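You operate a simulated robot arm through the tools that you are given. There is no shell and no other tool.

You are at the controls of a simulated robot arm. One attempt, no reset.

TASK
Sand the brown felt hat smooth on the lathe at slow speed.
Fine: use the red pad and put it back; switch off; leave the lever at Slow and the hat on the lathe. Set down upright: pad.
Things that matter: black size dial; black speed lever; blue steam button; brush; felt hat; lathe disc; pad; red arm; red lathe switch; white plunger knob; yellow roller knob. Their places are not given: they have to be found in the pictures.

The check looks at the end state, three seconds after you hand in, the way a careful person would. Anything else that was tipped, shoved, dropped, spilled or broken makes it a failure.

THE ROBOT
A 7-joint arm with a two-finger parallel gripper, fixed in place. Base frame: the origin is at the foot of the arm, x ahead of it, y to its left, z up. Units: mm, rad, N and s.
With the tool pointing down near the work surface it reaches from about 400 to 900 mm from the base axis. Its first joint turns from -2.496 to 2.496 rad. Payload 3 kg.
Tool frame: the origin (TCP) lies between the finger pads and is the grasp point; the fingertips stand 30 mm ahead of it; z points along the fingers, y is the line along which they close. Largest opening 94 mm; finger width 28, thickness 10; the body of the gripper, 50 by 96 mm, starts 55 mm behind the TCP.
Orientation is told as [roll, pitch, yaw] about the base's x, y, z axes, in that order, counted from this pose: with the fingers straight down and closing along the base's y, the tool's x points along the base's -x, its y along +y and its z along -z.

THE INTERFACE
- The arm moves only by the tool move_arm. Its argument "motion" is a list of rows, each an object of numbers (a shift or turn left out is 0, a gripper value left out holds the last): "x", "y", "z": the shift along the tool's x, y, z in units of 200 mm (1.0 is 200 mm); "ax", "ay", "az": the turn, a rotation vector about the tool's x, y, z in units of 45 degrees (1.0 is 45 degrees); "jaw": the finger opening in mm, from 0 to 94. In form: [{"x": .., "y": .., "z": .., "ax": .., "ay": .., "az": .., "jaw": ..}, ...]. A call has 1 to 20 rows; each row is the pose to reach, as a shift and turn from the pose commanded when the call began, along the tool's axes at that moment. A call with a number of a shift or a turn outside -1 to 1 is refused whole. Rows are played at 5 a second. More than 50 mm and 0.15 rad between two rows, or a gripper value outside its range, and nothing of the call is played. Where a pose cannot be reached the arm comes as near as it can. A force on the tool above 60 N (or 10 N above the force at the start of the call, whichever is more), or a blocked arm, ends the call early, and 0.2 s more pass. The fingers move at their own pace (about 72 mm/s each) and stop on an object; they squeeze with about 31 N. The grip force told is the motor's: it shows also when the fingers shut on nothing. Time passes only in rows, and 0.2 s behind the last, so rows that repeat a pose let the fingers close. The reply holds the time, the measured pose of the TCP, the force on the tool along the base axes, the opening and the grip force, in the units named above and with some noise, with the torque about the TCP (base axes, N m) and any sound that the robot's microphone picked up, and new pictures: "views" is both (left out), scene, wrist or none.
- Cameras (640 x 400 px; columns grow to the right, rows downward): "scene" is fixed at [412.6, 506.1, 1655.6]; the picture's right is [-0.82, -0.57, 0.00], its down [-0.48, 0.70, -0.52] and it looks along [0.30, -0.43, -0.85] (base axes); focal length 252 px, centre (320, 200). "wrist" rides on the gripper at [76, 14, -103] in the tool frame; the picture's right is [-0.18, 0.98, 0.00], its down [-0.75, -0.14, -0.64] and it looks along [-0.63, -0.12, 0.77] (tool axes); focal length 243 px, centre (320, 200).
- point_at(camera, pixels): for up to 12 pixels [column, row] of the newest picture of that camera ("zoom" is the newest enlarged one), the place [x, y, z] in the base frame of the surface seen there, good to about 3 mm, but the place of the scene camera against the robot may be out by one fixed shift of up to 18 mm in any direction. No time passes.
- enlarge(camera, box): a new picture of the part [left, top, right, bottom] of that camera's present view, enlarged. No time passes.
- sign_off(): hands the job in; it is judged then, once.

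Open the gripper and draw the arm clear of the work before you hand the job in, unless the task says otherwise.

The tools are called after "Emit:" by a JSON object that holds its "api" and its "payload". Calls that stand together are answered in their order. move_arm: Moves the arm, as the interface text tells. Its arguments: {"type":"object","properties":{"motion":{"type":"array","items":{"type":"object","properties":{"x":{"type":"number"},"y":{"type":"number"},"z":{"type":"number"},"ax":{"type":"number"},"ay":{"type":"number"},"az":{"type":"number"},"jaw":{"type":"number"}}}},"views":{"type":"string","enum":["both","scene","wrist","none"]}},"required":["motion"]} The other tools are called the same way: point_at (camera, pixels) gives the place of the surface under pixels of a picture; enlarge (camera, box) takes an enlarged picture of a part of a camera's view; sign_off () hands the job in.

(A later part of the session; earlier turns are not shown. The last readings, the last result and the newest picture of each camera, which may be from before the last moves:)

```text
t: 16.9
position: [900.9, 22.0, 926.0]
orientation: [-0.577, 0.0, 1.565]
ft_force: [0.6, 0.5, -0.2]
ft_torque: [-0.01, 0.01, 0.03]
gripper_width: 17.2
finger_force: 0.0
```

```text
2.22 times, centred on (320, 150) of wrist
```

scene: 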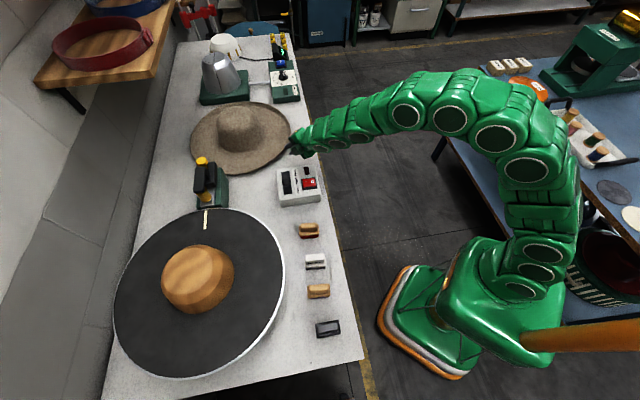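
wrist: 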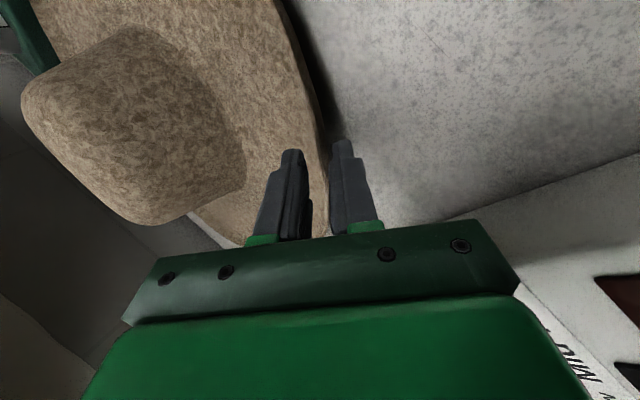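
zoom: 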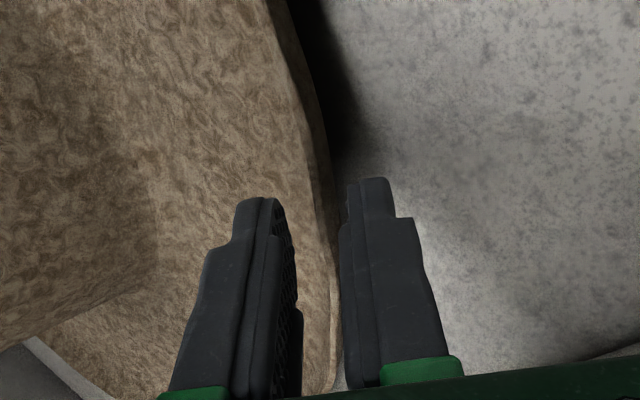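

The lip passes between the fingertips. I measure it once more right at the fingers.

Emit:
{"api": "point_at", "payload": {"camera": "zoom", "pixels": [[300, 90], [308, 120], [314, 150], [320, 180], [325, 210], [332, 240], [318, 130], [326, 160], [330, 190], [305, 150], [295, 150], [308, 170]]}}

Emit:
{"api": "point_at", "payload": {"camera": "zoom", "pixels": [[250, 205], [268, 205], [280, 215], [360, 182], [352, 200], [380, 185], [345, 235], [385, 220], [350, 160], [340, 140]]}}

```text
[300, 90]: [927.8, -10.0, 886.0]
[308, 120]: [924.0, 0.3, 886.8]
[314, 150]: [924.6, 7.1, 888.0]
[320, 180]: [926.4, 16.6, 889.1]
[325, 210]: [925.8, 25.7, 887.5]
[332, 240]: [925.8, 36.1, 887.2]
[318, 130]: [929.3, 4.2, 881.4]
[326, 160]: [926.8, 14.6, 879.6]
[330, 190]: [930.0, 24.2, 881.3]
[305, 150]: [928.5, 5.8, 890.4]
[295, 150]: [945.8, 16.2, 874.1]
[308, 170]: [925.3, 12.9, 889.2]
```

```text
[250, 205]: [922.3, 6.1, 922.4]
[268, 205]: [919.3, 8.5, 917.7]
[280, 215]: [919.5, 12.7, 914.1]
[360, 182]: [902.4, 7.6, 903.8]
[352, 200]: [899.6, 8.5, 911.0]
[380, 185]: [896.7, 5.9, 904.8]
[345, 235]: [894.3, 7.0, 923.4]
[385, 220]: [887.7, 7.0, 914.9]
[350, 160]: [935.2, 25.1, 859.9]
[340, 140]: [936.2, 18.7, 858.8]
```

The lip top is at about (926,22,888.5) by the fingers. I advance 33 mm along the finger direction so the tips straddle the lip.

Emit:
{"api": "move_arm", "payload": {"motion": [{"z": 0.04}, {"z": 0.08}, {"z": 0.11, "y": -0.001}, {"z": 0.14, "y": -0.002}, {"z": 0.165, "y": -0.003}, {"z": 0.165, "y": -0.003}], "views": "both"}}

Emit:
{"api": "enlarge", "payload": {"camera": "wrist", "box": [240, 60, 400, 240]}}

```text
t: 17.9
position: [918.9, 21.1, 908.9]
orientation: [-0.589, 0.0, 1.564]
ft_force: [-6.2, -0.2, 22.3]
ft_torque: [0.08, -0.46, -0.02]
gripper_width: 20.8
finger_force: 4.0
stopped in row 5: the force on the tool passed its limit at 67 N (the readings are from after the stop); the commanded pose is now the measured one
```

scene: 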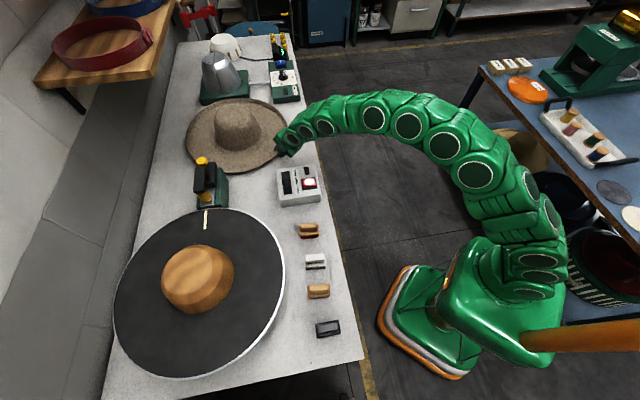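
wrist: 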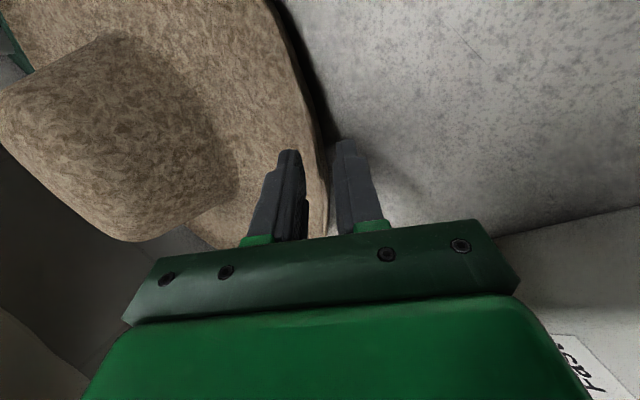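

```text
2.22 times, centred on (320, 150) of wrist
```

zoom: 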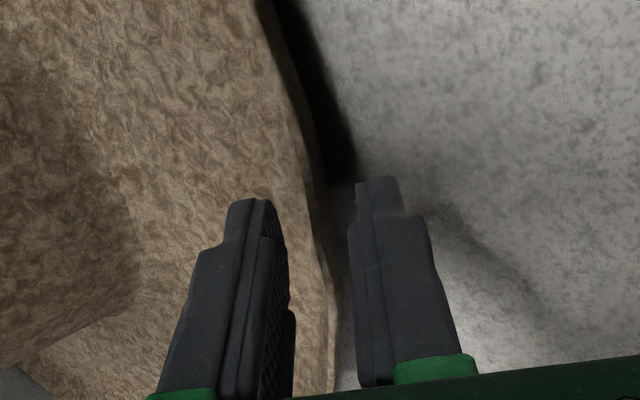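

Contact at 67 N: the fingers were wedged apart to 20.8 mm and the hat slid slightly. I back off along the finger axis and re-measure.

Emit:
{"api": "move_arm", "payload": {"motion": [{"z": -0.06}, {"z": -0.14}, {"z": -0.22, "jaw": 30}, {"z": -0.22}], "views": "both"}}

Emit:
{"api": "enlarge", "payload": {"camera": "scene", "box": [170, 80, 330, 190]}}

Emit:
{"api": "enlarge", "payload": {"camera": "wrist", "box": [200, 20, 420, 240]}}

```text
t: 18.9
position: [893.7, 21.7, 944.0]
orientation: [-0.587, 0.0, 1.565]
ft_force: [0.2, -0.4, -1.3]
ft_torque: [-0.02, 0.0, 0.05]
gripper_width: 30.2
finger_force: 0.1
```

scene: 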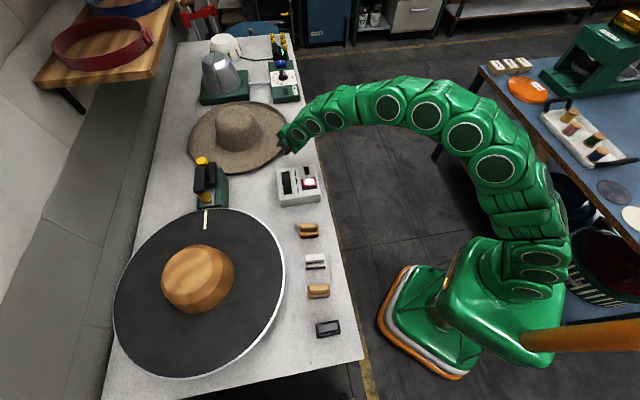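
wrist: 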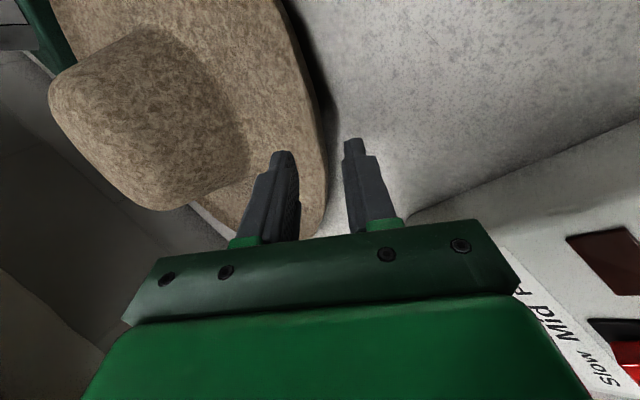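

```text
3.64 times, centred on (250, 135) of scene
```

zoom: 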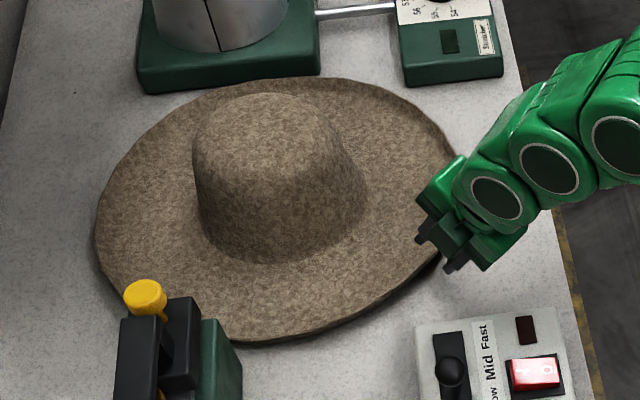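

```text
1.82 times, centred on (310, 130) of wrist
```

zoom: 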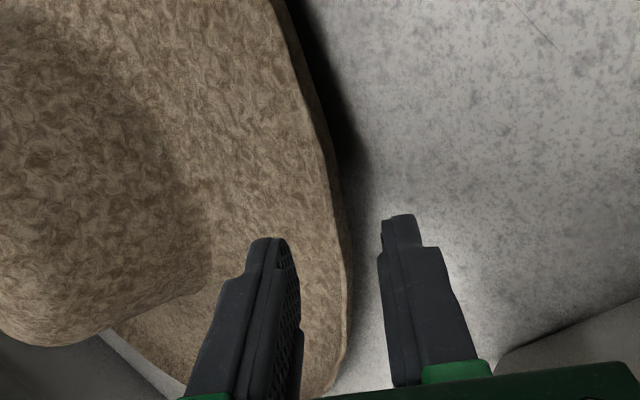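

The hat lies flat again, shifted a few mm. I re-measure the lip near the fingers.

Emit:
{"api": "point_at", "payload": {"camera": "zoom", "pixels": [[300, 80], [312, 110], [322, 140], [330, 170], [337, 200], [342, 230], [346, 260], [325, 110], [335, 150], [345, 200], [310, 140], [300, 140]]}}

Emit:
{"api": "point_at", "payload": {"camera": "zoom", "pixels": [[318, 170], [310, 180], [325, 200], [315, 200], [305, 200], [290, 200], [270, 200], [340, 180], [350, 220], [345, 165], [350, 190], [360, 200]]}}

```text
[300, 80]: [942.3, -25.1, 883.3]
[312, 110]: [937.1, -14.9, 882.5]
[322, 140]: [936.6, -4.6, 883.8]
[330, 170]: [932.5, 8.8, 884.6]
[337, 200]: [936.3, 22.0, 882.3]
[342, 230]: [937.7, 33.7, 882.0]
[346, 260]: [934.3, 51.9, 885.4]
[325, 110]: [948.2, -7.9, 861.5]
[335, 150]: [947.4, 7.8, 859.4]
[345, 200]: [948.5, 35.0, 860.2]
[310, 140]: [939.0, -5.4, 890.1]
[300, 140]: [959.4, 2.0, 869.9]
```

```text
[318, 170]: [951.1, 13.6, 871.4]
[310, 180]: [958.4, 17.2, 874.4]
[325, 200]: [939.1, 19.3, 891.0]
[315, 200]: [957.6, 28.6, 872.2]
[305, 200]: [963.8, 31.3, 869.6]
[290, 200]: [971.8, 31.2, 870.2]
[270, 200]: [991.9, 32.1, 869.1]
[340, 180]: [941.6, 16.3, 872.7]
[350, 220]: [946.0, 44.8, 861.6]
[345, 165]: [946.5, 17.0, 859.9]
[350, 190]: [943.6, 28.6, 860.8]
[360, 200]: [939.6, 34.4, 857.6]
```

The lip now sits at x 934–939, z 882–891 near y=20, and contact suggests the brim is thick above its curl. I'll come in shallower (40° below horizontal) with a 22 mm jaw, so first I re-tilt and set the pre-grasp point.

Emit:
{"api": "move_arm", "payload": {"motion": [{"ax": 0.18, "jaw": 22}, {"ax": 0.362}, {"ax": 0.362, "z": 0.04, "y": 0.03, "x": 0.008}, {"ax": 0.362, "z": 0.079, "y": 0.06, "x": 0.008}, {"ax": 0.362, "z": 0.079, "y": 0.06, "x": 0.008}], "views": "wrist"}}

Emit:
{"api": "enlarge", "payload": {"camera": "wrist", "box": [220, 40, 420, 240]}}

```text
t: 20.1
position: [893.8, 20.5, 924.9]
orientation: [-0.869, 0.0, 1.566]
ft_force: [-0.6, 0.2, -0.4]
ft_torque: [0.0, -0.04, -0.03]
gripper_width: 22.0
finger_force: 0.1
```

wrist: 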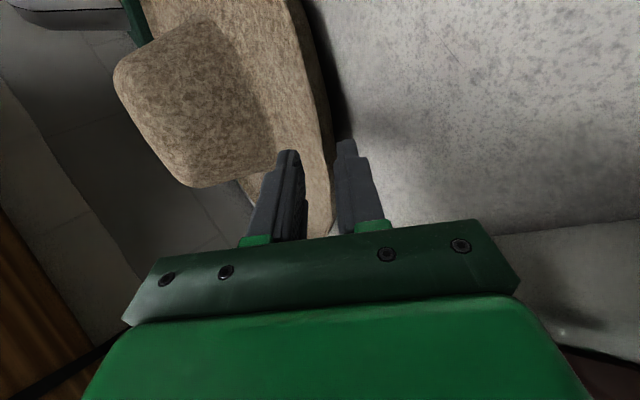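

```text
2.00 times, centred on (320, 140) of wrist
```

zoom: 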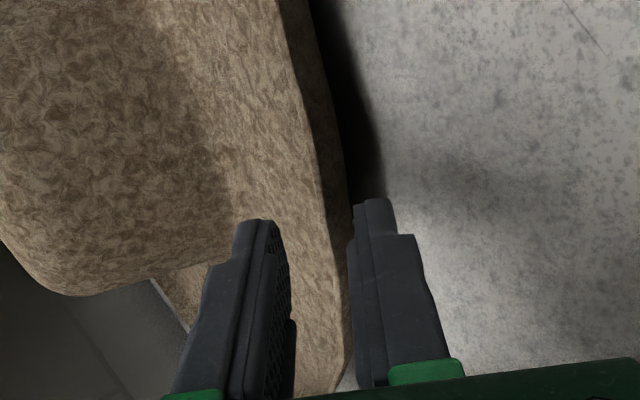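

I check the lip again at this angle.

Emit:
{"api": "point_at", "payload": {"camera": "zoom", "pixels": [[308, 110], [316, 140], [322, 170], [329, 200], [335, 230], [318, 100], [328, 130], [335, 160], [341, 190], [347, 215], [300, 110], [312, 160]]}}

Emit:
{"api": "point_at", "payload": {"camera": "zoom", "pixels": [[335, 120], [345, 150], [350, 175], [342, 165], [347, 185], [330, 115], [322, 190], [310, 190], [300, 190], [365, 205], [265, 228], [355, 215]]}}

```text
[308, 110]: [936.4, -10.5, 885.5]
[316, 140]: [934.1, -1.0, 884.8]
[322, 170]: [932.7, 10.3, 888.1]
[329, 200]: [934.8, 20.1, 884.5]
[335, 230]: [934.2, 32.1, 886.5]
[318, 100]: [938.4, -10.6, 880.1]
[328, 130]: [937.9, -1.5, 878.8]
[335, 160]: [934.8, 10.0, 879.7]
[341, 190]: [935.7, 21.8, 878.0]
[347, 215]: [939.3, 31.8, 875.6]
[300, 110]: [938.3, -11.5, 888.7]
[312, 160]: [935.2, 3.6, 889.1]
```

```text
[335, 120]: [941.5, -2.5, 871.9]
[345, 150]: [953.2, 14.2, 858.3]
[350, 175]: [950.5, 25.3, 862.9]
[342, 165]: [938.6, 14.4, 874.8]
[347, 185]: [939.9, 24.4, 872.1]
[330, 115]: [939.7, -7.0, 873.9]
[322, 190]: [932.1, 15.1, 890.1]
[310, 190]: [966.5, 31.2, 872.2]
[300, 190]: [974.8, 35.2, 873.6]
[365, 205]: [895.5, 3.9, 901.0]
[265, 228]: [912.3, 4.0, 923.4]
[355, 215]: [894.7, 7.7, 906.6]
```

The lip edge is at about (934.5,889) with its underside receding to (940,872). I advance about 39 mm along the finger axis in small steps.

Emit:
{"api": "move_arm", "payload": {"motion": [{"z": 0.05, "y": 0.002}, {"z": 0.09, "y": 0.004}, {"z": 0.12, "y": 0.006}, {"z": 0.145, "y": 0.007}, {"z": 0.165, "y": 0.008}, {"z": 0.18, "y": 0.009}], "views": "wrist"}}

Emit:
{"api": "enlarge", "payload": {"camera": "wrist", "box": [220, 40, 420, 240]}}

```text
t: 21.5
position: [919.7, 20.6, 900.3]
orientation: [-0.871, 0.0, 1.566]
ft_force: [-5.6, 0.7, 9.0]
ft_torque: [-0.02, -0.26, 0.01]
gripper_width: 24.1
finger_force: 2.0
```

wrist: 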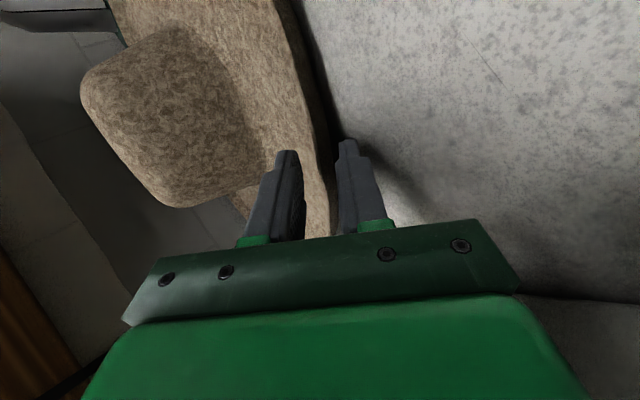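

```text
2.00 times, centred on (320, 140) of wrist
```

zoom: 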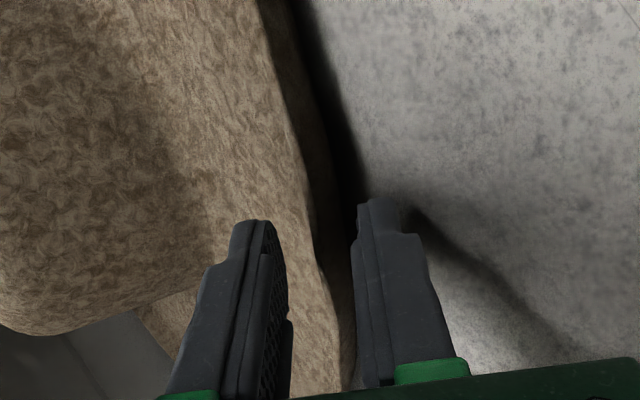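

The fingers touch on both sides now (24 mm apart, ~10 N). I check whether the hat moved.

Emit:
{"api": "point_at", "payload": {"camera": "zoom", "pixels": [[290, 110], [300, 150], [310, 200], [320, 250], [305, 110], [318, 150], [328, 190], [335, 220], [290, 150], [280, 150], [330, 160], [345, 190]]}}

Emit:
{"api": "point_at", "payload": {"camera": "zoom", "pixels": [[363, 205], [370, 240], [358, 240], [262, 225], [245, 225], [270, 240], [385, 202], [400, 215], [395, 230], [250, 240], [340, 200], [350, 230]]}}

```text
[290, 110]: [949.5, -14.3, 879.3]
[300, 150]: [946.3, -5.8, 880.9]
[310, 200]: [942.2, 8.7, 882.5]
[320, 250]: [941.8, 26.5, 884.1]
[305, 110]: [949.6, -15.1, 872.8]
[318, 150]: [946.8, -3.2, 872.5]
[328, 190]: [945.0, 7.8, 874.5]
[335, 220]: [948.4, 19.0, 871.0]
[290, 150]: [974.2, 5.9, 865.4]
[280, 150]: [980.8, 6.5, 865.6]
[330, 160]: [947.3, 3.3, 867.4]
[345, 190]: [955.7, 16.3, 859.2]
```

```text
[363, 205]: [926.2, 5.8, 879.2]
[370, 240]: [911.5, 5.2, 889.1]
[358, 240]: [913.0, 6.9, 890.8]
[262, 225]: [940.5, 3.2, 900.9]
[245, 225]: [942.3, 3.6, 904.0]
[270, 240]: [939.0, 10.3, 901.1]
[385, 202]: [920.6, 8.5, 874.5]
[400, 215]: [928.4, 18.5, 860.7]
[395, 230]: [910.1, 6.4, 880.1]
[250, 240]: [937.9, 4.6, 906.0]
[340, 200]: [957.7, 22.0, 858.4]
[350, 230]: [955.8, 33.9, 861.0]
```

I take a close scene view of the gripper and hat to understand the contact.

Emit:
{"api": "enlarge", "payload": {"camera": "scene", "box": [260, 110, 340, 170]}}

Emit:
{"api": "enlarge", "payload": {"camera": "scene", "box": [180, 70, 320, 190]}}

Emit:
{"api": "enlarge", "payload": {"camera": "wrist", "box": [260, 80, 390, 240]}}

```text
6.67 times, centred on (300, 140) of scene
```

zoom: 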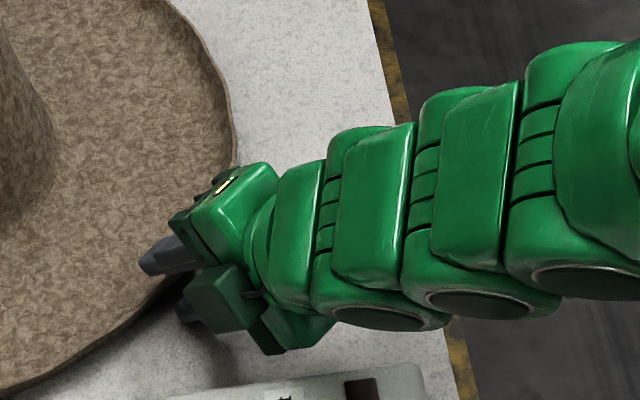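

```text
3.33 times, centred on (250, 130) of scene
```

zoom: 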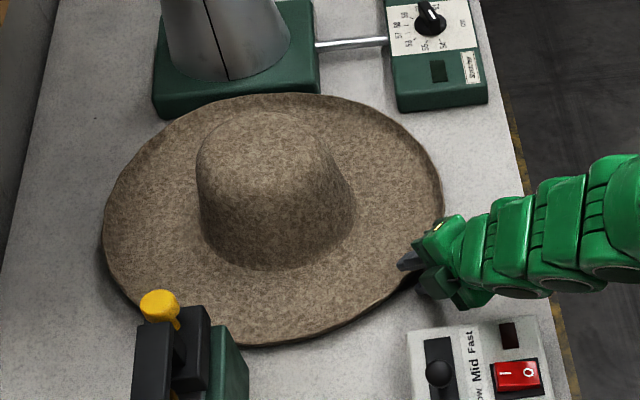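

```text
2.50 times, centred on (325, 160) of wrist
```

zoom: 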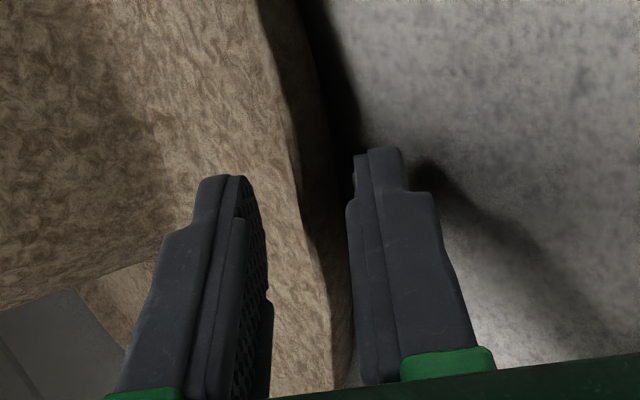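

The upper finger is evidently pressing the brim down, so the hat's body is thicker than the 22 mm jaw allowed. I back off, open to 42 mm and re-measure.

Emit:
{"api": "move_arm", "payload": {"motion": [{"z": -0.05, "y": -0.01}, {"z": -0.12, "y": -0.03, "jaw": 42}, {"z": -0.2, "y": -0.04}, {"z": -0.2, "y": -0.04}], "views": "both"}}

Emit:
{"api": "enlarge", "payload": {"camera": "wrist", "box": [220, 40, 420, 240]}}

```text
t: 22.5
position: [893.7, 21.7, 932.4]
orientation: [-0.869, -0.002, 1.564]
ft_force: [-0.1, 0.0, 0.1]
ft_torque: [-0.02, -0.01, -0.04]
gripper_width: 41.9
finger_force: 0.1
```

scene: 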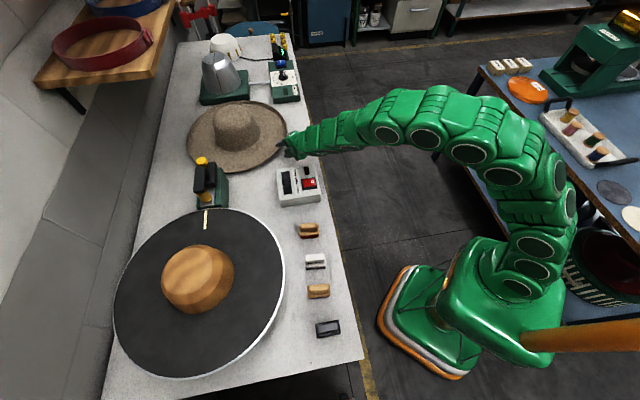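
wrist: 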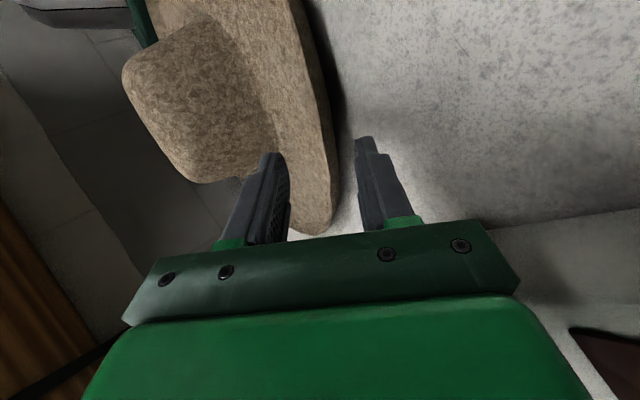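

```text
2.00 times, centred on (320, 140) of wrist
```

zoom: 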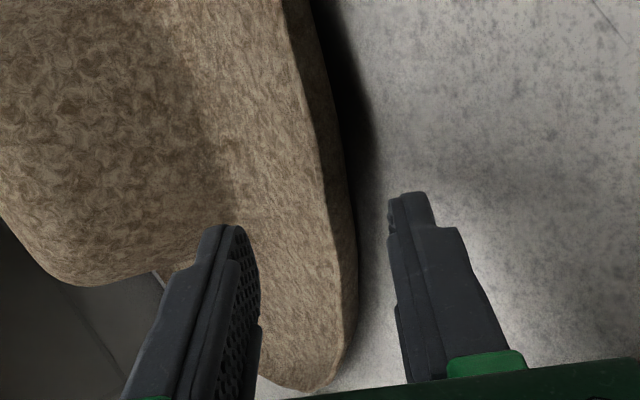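

Emit:
{"api": "point_at", "payload": {"camera": "zoom", "pixels": [[306, 100], [316, 140], [325, 180], [333, 220], [318, 100], [330, 140], [340, 180], [347, 215], [310, 160], [300, 160], [285, 160], [260, 160]]}}

Emit:
{"api": "point_at", "payload": {"camera": "zoom", "pixels": [[335, 250], [322, 250], [310, 250], [295, 250], [280, 250], [270, 200], [240, 160], [348, 190], [345, 160], [355, 230], [420, 195], [235, 230]]}}

```text
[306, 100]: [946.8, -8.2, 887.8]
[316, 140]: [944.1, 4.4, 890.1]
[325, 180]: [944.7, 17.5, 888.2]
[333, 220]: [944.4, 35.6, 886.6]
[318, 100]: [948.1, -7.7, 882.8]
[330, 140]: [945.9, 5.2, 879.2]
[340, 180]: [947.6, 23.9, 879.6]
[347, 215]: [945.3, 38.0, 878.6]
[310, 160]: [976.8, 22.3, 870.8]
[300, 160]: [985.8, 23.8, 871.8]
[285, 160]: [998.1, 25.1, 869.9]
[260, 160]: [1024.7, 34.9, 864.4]
```

```text
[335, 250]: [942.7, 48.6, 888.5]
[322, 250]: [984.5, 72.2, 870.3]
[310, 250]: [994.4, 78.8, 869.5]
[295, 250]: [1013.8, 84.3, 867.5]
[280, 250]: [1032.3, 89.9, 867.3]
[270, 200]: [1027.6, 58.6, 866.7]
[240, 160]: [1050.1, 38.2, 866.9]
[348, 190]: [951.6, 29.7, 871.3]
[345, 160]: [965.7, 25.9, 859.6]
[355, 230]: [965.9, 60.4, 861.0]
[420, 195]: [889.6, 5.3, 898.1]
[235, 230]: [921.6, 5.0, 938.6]
```

The lip edge is now at x≈944, z≈889. With the jaw at 42 mm I slip the lower finger under the lip, keeping the upper finger high.

Emit:
{"api": "move_arm", "payload": {"motion": [{"y": -0.03, "z": 0.03}, {"y": -0.047, "z": 0.09}, {"y": -0.047, "z": 0.14}, {"y": -0.047, "z": 0.18}, {"y": -0.047, "z": 0.21}, {"y": -0.047, "z": 0.235}, {"y": -0.047, "z": 0.255}], "views": "wrist"}}

Emit:
{"api": "enlarge", "payload": {"camera": "wrist", "box": [220, 40, 420, 240]}}

```text
t: 24.1
position: [938.6, 20.9, 906.6]
orientation: [-0.868, -0.002, 1.564]
ft_force: [-0.2, 0.0, -1.0]
ft_torque: [-0.01, 0.02, 0.05]
gripper_width: 42.3
finger_force: 0.0
```

wrist: 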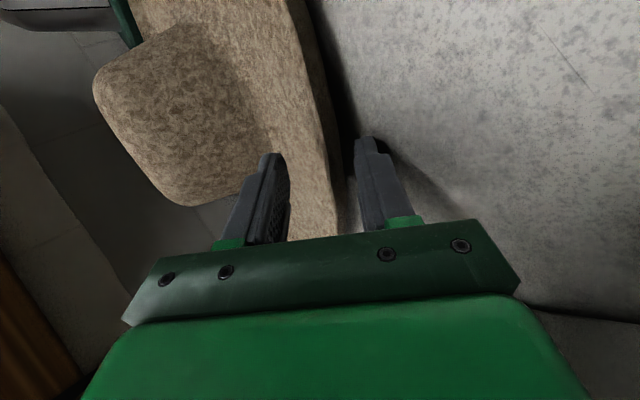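

```text
2.00 times, centred on (320, 140) of wrist
```

zoom: 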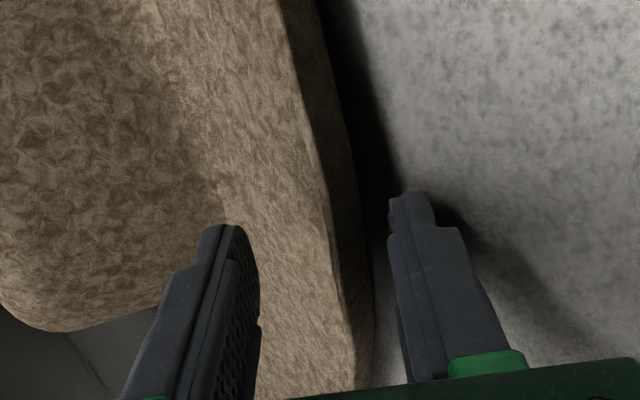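

No contact yet; the lower fingertip is under the lip. I close the jaw on the rim in stages.

Emit:
{"api": "move_arm", "payload": {"motion": [{"jaw": 34}, {"jaw": 28}, {"jaw": 22}, {"jaw": 16}, {"jaw": 10}, {"jaw": 0}, {"jaw": 0}, {"jaw": 0}], "views": "both"}}

Emit:
{"api": "enlarge", "payload": {"camera": "wrist", "box": [220, 40, 420, 240]}}

```text
t: 25.9
position: [937.4, 20.9, 906.4]
orientation: [-0.87, 0.0, 1.564]
ft_force: [-0.2, -0.1, -0.2]
ft_torque: [0.03, 0.36, -0.02]
gripper_width: 21.4
finger_force: 31.5
```

scene: 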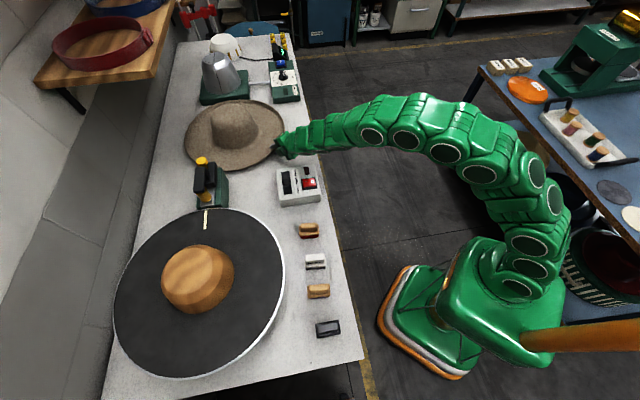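
wrist: 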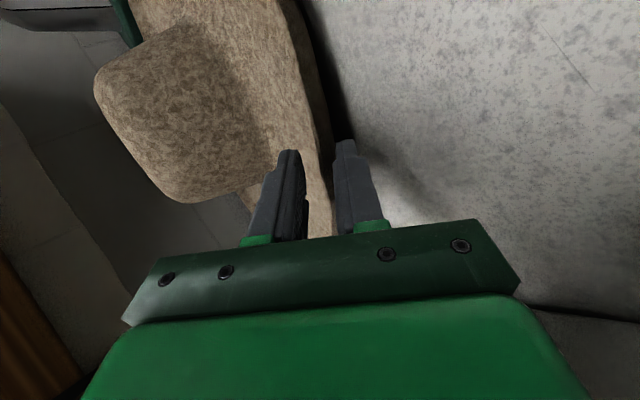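

```text
2.00 times, centred on (320, 140) of wrist
```

zoom: 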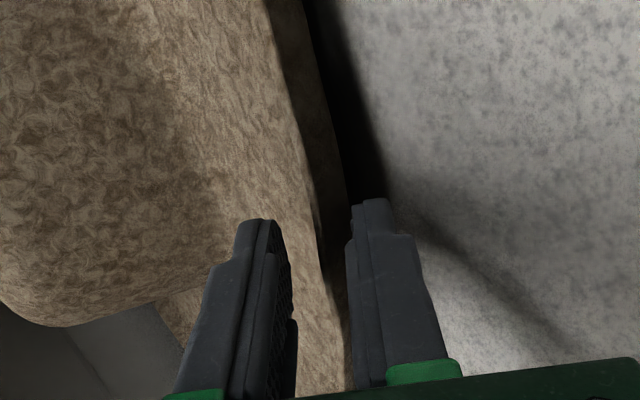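

The jaw stopped on the rim at 21.4 mm with full grip. I lift gently by 20 mm and check for droop.

Emit:
{"api": "move_arm", "payload": {"motion": [{"z": -0.013, "y": -0.015}, {"z": -0.026, "y": -0.031}, {"z": -0.039, "y": -0.046}, {"z": -0.052, "y": -0.061}, {"z": -0.065, "y": -0.077}, {"z": -0.065, "y": -0.077}], "views": "both"}}

Emit:
{"api": "enlarge", "payload": {"camera": "wrist", "box": [100, 0, 420, 240]}}

Emit:
{"api": "enlarge", "payload": {"camera": "scene", "box": [170, 70, 330, 190]}}

```text
t: 27.3
position: [938.5, 20.4, 926.9]
orientation: [-0.87, -0.001, 1.565]
ft_force: [-0.8, 0.5, 0.1]
ft_torque: [-0.01, 0.0, -0.02]
gripper_width: 0.0
finger_force: 31.0
```

scene: 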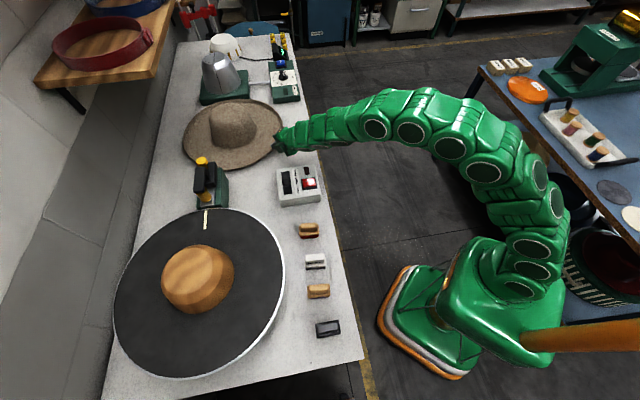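
wrist: 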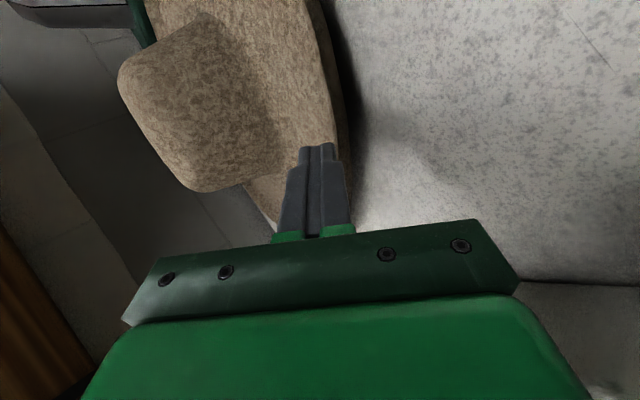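

```text
1.67 times, centred on (260, 120) of wrist
```

zoom: 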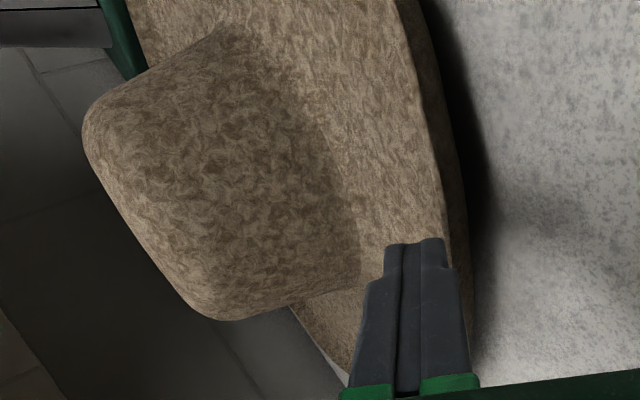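

```text
3.33 times, centred on (250, 130) of scene
```

zoom: 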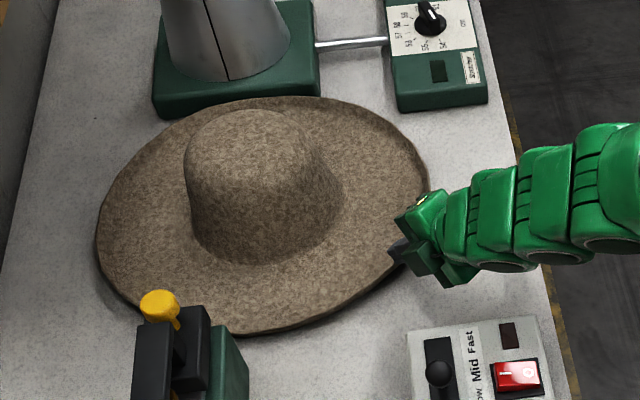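

The rim squeezed out of the pinch while lifting, so a lip pinch is too weak. I'll measure where the hat lies now; the better way is to draw its brim over the bench edge and then grip the flat brim deeply.

Emit:
{"api": "point_at", "payload": {"camera": "zoom", "pixels": [[425, 185], [420, 150], [390, 110], [340, 100], [130, 180], [98, 240], [120, 290], [180, 318], [250, 332], [320, 310], [380, 265], [260, 100]]}}

Emit:
{"api": "point_at", "payload": {"camera": "zoom", "pixels": [[250, 130], [230, 125], [270, 160], [190, 160], [310, 150], [200, 240], [330, 220], [155, 100], [235, 330], [240, 350], [160, 110], [215, 310]]}}

```text
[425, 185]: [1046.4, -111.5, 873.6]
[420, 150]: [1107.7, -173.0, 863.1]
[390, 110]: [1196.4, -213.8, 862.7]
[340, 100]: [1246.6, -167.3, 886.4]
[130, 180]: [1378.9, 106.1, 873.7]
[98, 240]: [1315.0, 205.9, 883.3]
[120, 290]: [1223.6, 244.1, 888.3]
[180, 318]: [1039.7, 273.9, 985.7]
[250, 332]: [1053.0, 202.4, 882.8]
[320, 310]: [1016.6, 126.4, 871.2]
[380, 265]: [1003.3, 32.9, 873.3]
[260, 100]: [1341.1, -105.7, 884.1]
```

```text
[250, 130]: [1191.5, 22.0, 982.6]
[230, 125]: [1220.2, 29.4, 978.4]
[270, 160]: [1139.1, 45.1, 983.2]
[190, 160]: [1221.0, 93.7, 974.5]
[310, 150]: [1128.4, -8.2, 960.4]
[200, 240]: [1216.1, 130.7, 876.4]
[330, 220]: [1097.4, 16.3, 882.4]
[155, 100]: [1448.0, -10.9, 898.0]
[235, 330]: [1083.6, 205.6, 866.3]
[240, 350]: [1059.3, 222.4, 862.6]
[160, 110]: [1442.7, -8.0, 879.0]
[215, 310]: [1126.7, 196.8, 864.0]
```

The hat centre is now near (1174,32) in robot coordinates. I'll press lightly on the brim top with closed fingers and draw the hat toward the near bench edge; first I rise and move above the brim at about (1026,-79).

Emit:
{"api": "move_arm", "payload": {"motion": [{"y": -0.134, "z": -0.113, "jaw": 0}, {"x": 0.165, "y": -0.18, "z": 0.0}, {"x": 0.33, "y": -0.228, "z": 0.12}, {"x": 0.495, "y": -0.275, "z": 0.2325}, {"x": 0.495, "y": -0.275, "z": 0.2325}], "views": "both"}}

Emit:
{"api": "enlarge", "payload": {"camera": "wrist", "box": [100, 0, 420, 240]}}

```text
t: 28.5
position: [1009.6, -79.4, 938.1]
orientation: [-0.869, -0.001, 1.563]
ft_force: [-0.2, -0.1, 0.4]
ft_torque: [0.0, 0.0, 0.01]
gripper_width: 0.0
finger_force: 30.7
```

scene: 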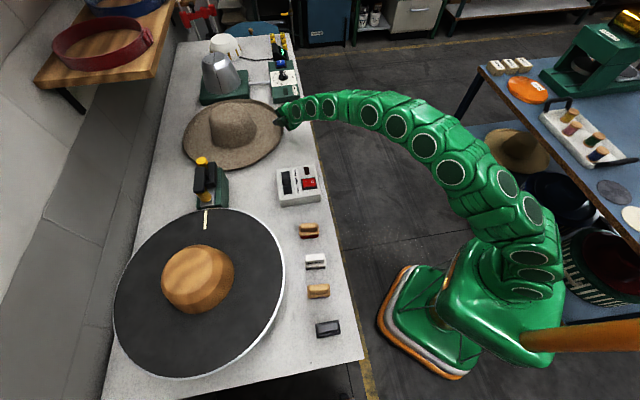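
wrist: 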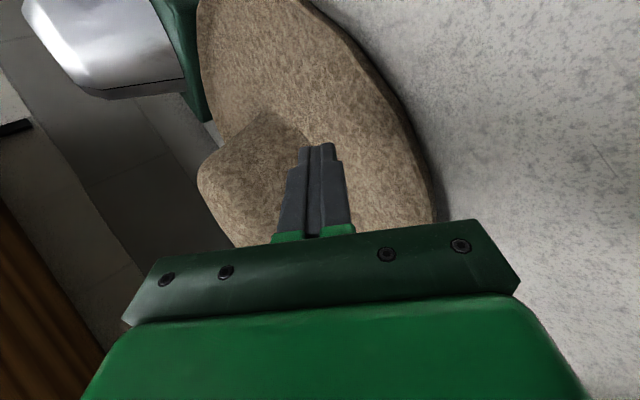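

```text
1.67 times, centred on (260, 120) of wrist
```

zoom: 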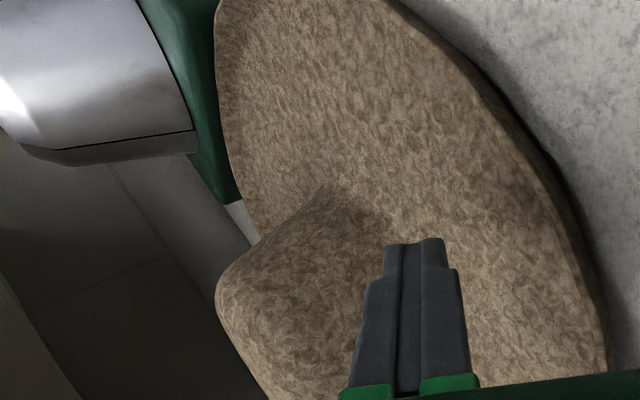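

I measure rim points in this view to fix the hat centre.

Emit:
{"api": "point_at", "payload": {"camera": "zoom", "pixels": [[232, 160], [218, 100], [222, 30], [400, 5], [450, 45], [500, 105], [545, 175], [575, 235], [595, 290], [605, 350], [480, 180], [430, 225]]}}

Emit:
{"api": "point_at", "payload": {"camera": "zoom", "pixels": [[530, 185], [515, 195], [500, 200], [450, 225], [400, 150], [350, 150], [340, 200], [300, 300], [250, 270], [570, 260], [560, 265], [545, 270]]}}

```text
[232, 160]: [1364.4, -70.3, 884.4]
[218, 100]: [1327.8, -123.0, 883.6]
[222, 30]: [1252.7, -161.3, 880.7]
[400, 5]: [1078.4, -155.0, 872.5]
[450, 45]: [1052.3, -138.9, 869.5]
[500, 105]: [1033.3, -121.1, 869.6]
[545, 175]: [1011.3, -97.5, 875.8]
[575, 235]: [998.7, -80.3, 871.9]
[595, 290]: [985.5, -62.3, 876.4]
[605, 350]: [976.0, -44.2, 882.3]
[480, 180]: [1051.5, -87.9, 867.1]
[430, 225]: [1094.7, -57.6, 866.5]
```

```text
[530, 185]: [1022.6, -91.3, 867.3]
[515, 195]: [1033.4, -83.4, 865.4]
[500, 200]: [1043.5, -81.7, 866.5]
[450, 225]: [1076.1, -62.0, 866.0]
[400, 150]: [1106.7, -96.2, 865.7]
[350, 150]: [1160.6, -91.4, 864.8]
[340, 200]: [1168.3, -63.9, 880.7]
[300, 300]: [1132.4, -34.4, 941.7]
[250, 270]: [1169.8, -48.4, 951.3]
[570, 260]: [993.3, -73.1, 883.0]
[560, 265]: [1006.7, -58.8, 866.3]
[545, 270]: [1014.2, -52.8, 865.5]
```

Hat centre fits at about (1174,27), radius 207. I lower the closed fingertips toward the brim at about (1026,-79) and watch the force.

Emit:
{"api": "move_arm", "payload": {"motion": [{"y": 0.038, "z": 0.032}, {"y": 0.061, "z": 0.052}, {"y": 0.076, "z": 0.065}, {"y": 0.084, "z": 0.071}, {"y": 0.092, "z": 0.078}, {"y": 0.099, "z": 0.084}], "views": "none"}}

```text
t: 29.9
position: [1011.0, -78.8, 912.8]
orientation: [-0.869, 0.0, 1.564]
ft_force: [-0.5, -0.2, -0.3]
ft_torque: [-0.03, -0.02, -0.01]
gripper_width: 0.0
finger_force: 31.3
```

No contact at a tip height of about 886. I lower further in small steps.

Emit:
{"api": "move_arm", "payload": {"motion": [{"y": 0.008, "z": 0.0065}, {"y": 0.015, "z": 0.013}, {"y": 0.023, "z": 0.0195}, {"y": 0.031, "z": 0.026}], "views": "none"}}

```text
t: 30.9
position: [1009.7, -79.1, 905.2]
orientation: [-0.87, 0.0, 1.567]
ft_force: [0.2, -0.3, 1.4]
ft_torque: [-0.04, 0.04, 0.0]
gripper_width: 0.1
finger_force: 31.2
```

A slight force appears at tip height ≈878. I go a few mm more.

Emit:
{"api": "move_arm", "payload": {"motion": [{"y": 0.008, "z": 0.0065}, {"y": 0.011, "z": 0.01}, {"y": 0.011, "z": 0.01}], "views": "wrist"}}

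Emit:
{"api": "enlarge", "payload": {"camera": "wrist", "box": [240, 60, 440, 240]}}

```text
t: 31.7
position: [1010.1, -79.2, 902.0]
orientation: [-0.87, 0.001, 1.565]
ft_force: [5.1, 2.5, 13.1]
ft_torque: [-0.13, -0.08, 0.11]
gripper_width: 0.1
finger_force: 31.0
```

wrist: 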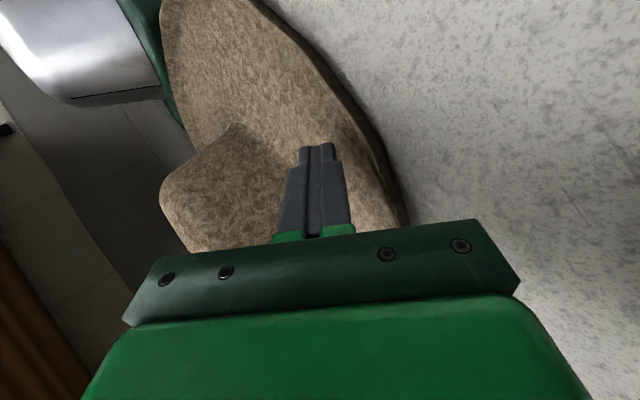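

```text
2.22 times, centred on (340, 150) of wrist
```

zoom: 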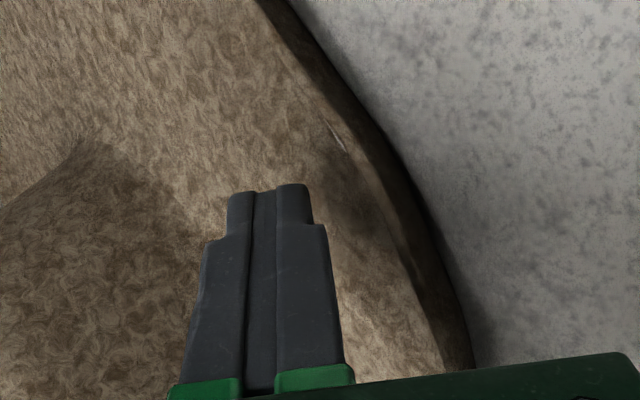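

Contact is about 13 N at the brim's inner curl. I drag the hat a trial 40 mm toward the bench edge, direction (-0.8,-0.6).

Emit:
{"api": "move_arm", "payload": {"motion": [{"x": 0.024, "y": 0.0206, "z": -0.0244}, {"x": 0.048, "y": 0.0412, "z": -0.0488}, {"x": 0.072, "y": 0.0618, "z": -0.0732}, {"x": 0.096, "y": 0.0824, "z": -0.0976}, {"x": 0.12, "y": 0.103, "z": -0.122}], "views": "both"}}

Emit:
{"api": "enlarge", "payload": {"camera": "wrist", "box": [100, 0, 420, 240]}}

```text
t: 32.9
position: [977.5, -103.1, 903.0]
orientation: [-0.871, 0.0, 1.564]
ft_force: [6.6, 2.7, 14.0]
ft_torque: [-0.06, 0.01, 0.06]
gripper_width: 0.1
finger_force: 31.2
```

scene: 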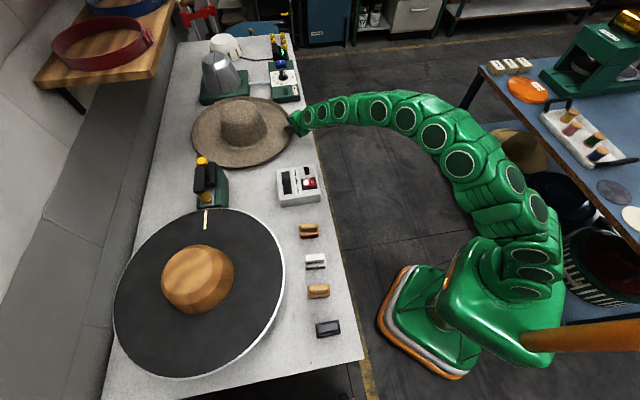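
wrist: 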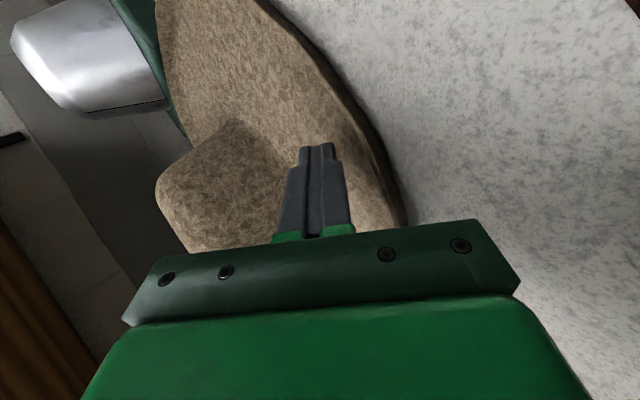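

```text
1.67 times, centred on (260, 120) of wrist
```

zoom: 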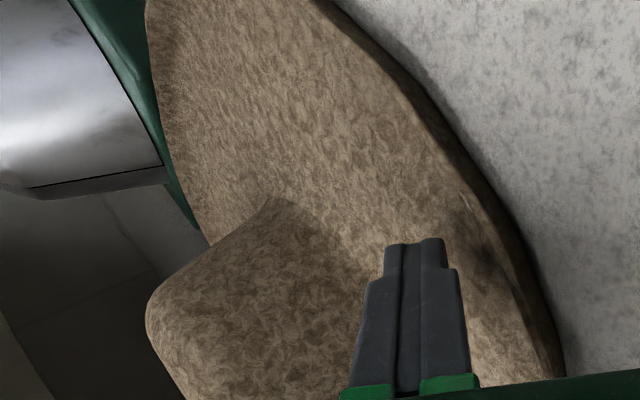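

The hat follows the fingertip well. I continue the drag for another 80 mm in the same direction.

Emit:
{"api": "move_arm", "payload": {"motion": [{"x": 0.03, "y": 0.0258, "z": -0.0305}, {"x": 0.06, "y": 0.0516, "z": -0.061}, {"x": 0.09, "y": 0.0774, "z": -0.0915}, {"x": 0.12, "y": 0.1032, "z": -0.122}, {"x": 0.15, "y": 0.129, "z": -0.1525}, {"x": 0.18, "y": 0.1548, "z": -0.183}, {"x": 0.21, "y": 0.1806, "z": -0.2135}, {"x": 0.24, "y": 0.2064, "z": -0.244}], "views": "both"}}

Emit:
{"api": "enlarge", "payload": {"camera": "scene", "box": [180, 80, 340, 200]}}

```text
t: 34.7
position: [913.1, -149.9, 902.1]
orientation: [-0.871, 0.001, 1.564]
ft_force: [8.5, 7.7, 27.5]
ft_torque: [-0.14, -0.01, 0.12]
gripper_width: 0.0
finger_force: 31.5
```

scene: 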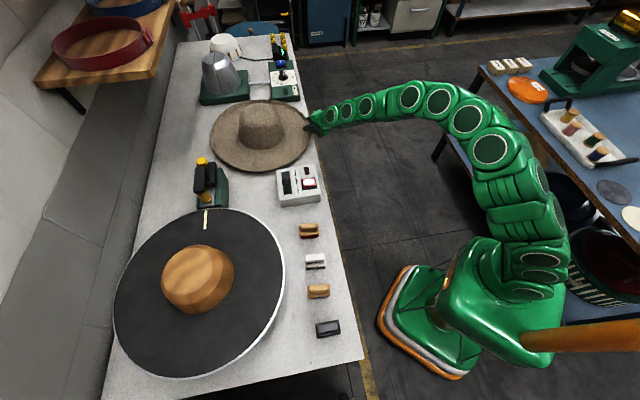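
wrist: 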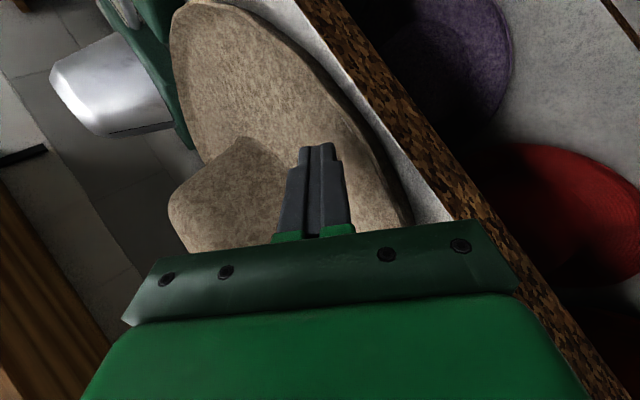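

```text
3.33 times, centred on (260, 140) of scene
```

zoom: 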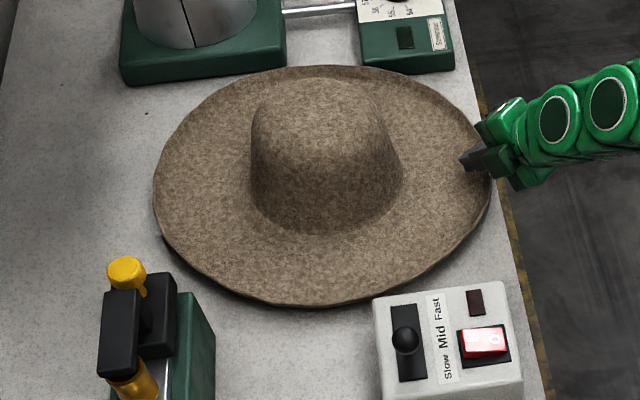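

The rim is nearly at the bench edge and the force rose to 27 N; I check rim positions and the distance to the control box.

Emit:
{"api": "point_at", "payload": {"camera": "zoom", "pixels": [[488, 195], [450, 245], [400, 280], [350, 300], [250, 295], [190, 260], [158, 200], [180, 140], [240, 90], [330, 68], [400, 78], [375, 300]]}}

Emit:
{"api": "point_at", "payload": {"camera": "wrist", "pixels": [[390, 180], [350, 110], [290, 40], [210, 0], [172, 50], [180, 110], [410, 220], [340, 60], [380, 110], [420, 165], [445, 200], [405, 205]]}}

```text
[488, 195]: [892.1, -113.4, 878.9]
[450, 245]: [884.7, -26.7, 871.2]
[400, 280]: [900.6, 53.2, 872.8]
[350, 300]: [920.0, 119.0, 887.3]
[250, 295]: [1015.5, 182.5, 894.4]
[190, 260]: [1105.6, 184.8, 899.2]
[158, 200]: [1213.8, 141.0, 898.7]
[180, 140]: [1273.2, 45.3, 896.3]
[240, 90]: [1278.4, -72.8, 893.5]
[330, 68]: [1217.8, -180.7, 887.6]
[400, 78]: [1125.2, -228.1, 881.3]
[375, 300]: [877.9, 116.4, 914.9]
```

```text
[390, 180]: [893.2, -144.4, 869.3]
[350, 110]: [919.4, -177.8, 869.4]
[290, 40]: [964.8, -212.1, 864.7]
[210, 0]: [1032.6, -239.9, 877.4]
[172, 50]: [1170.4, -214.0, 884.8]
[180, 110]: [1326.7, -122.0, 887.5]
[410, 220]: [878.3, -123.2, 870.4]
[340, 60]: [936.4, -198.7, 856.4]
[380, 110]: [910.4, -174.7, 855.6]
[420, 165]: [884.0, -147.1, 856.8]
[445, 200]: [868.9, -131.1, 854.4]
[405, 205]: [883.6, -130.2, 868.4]
```

The hat centre is now near (1071,-30) with its rim at the bench edge. I lift off and re-place the fingertips nearer the crown at about (1001,-101), so that I never press on the overhanging part.

Emit:
{"api": "move_arm", "payload": {"motion": [{"y": -0.06, "z": -0.05}, {"y": -0.115, "z": -0.097}, {"x": -0.12, "y": -0.23, "z": 0.04}, {"x": -0.247, "y": -0.344, "z": 0.174}, {"x": -0.247, "y": -0.268, "z": 0.239}, {"x": -0.247, "y": -0.252, "z": 0.252}], "views": "both"}}

Emit:
{"api": "enlarge", "payload": {"camera": "wrist", "box": [100, 0, 500, 240]}}

```text
t: 36.1
position: [985.9, -101.9, 906.5]
orientation: [-0.869, -0.001, 1.565]
ft_force: [0.0, -2.2, 2.5]
ft_torque: [0.03, -0.03, -0.04]
gripper_width: 0.1
finger_force: 30.8
```

scene: 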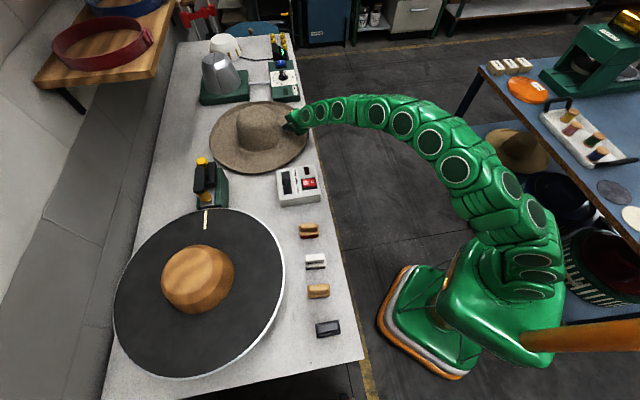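
wrist: 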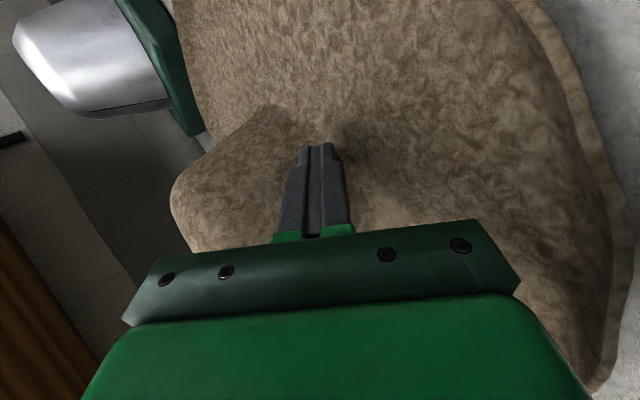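

```text
1.60 times, centred on (300, 120) of wrist
```

zoom: 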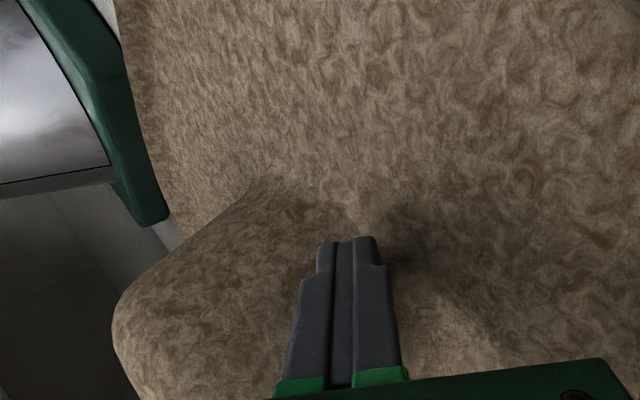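

A small force already shows. I measure the rim again and then press a bit more.

Emit:
{"api": "enlarge", "payload": {"camera": "scene", "box": [180, 80, 340, 200]}}

Emit:
{"api": "move_arm", "payload": {"motion": [{"y": 0.0115, "z": 0.0097}, {"y": 0.019, "z": 0.016}, {"y": 0.019, "z": 0.016}], "views": "none"}}

```text
3.33 times, centred on (260, 140) of scene
```

zoom: 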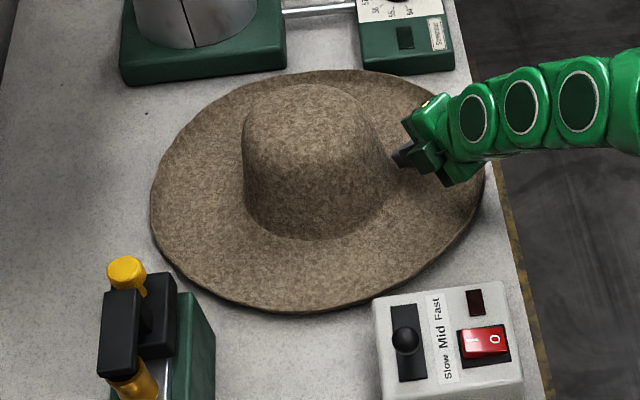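

```text
t: 36.9
position: [984.7, -101.7, 902.0]
orientation: [-0.87, -0.003, 1.565]
ft_force: [-1.4, -2.2, 2.0]
ft_torque: [0.05, -0.05, -0.02]
gripper_width: 0.0
finger_force: 31.0
```

The tip is brushing the crown's foot. I shift 12 mm outward and lower further onto the flat brim.

Emit:
{"api": "move_arm", "payload": {"motion": [{"x": 0.043, "y": 0.027, "z": -0.032}, {"x": 0.043, "y": 0.042, "z": -0.0194}, {"x": 0.043, "y": 0.05, "z": -0.0126}, {"x": 0.043, "y": 0.0577, "z": -0.0061}], "views": "none"}}

```text
t: 37.9
position: [975.3, -109.9, 893.7]
orientation: [-0.869, -0.002, 1.565]
ft_force: [-0.3, -0.1, 2.0]
ft_torque: [-0.05, 0.13, 0.03]
gripper_width: 0.0
finger_force: 31.2
```

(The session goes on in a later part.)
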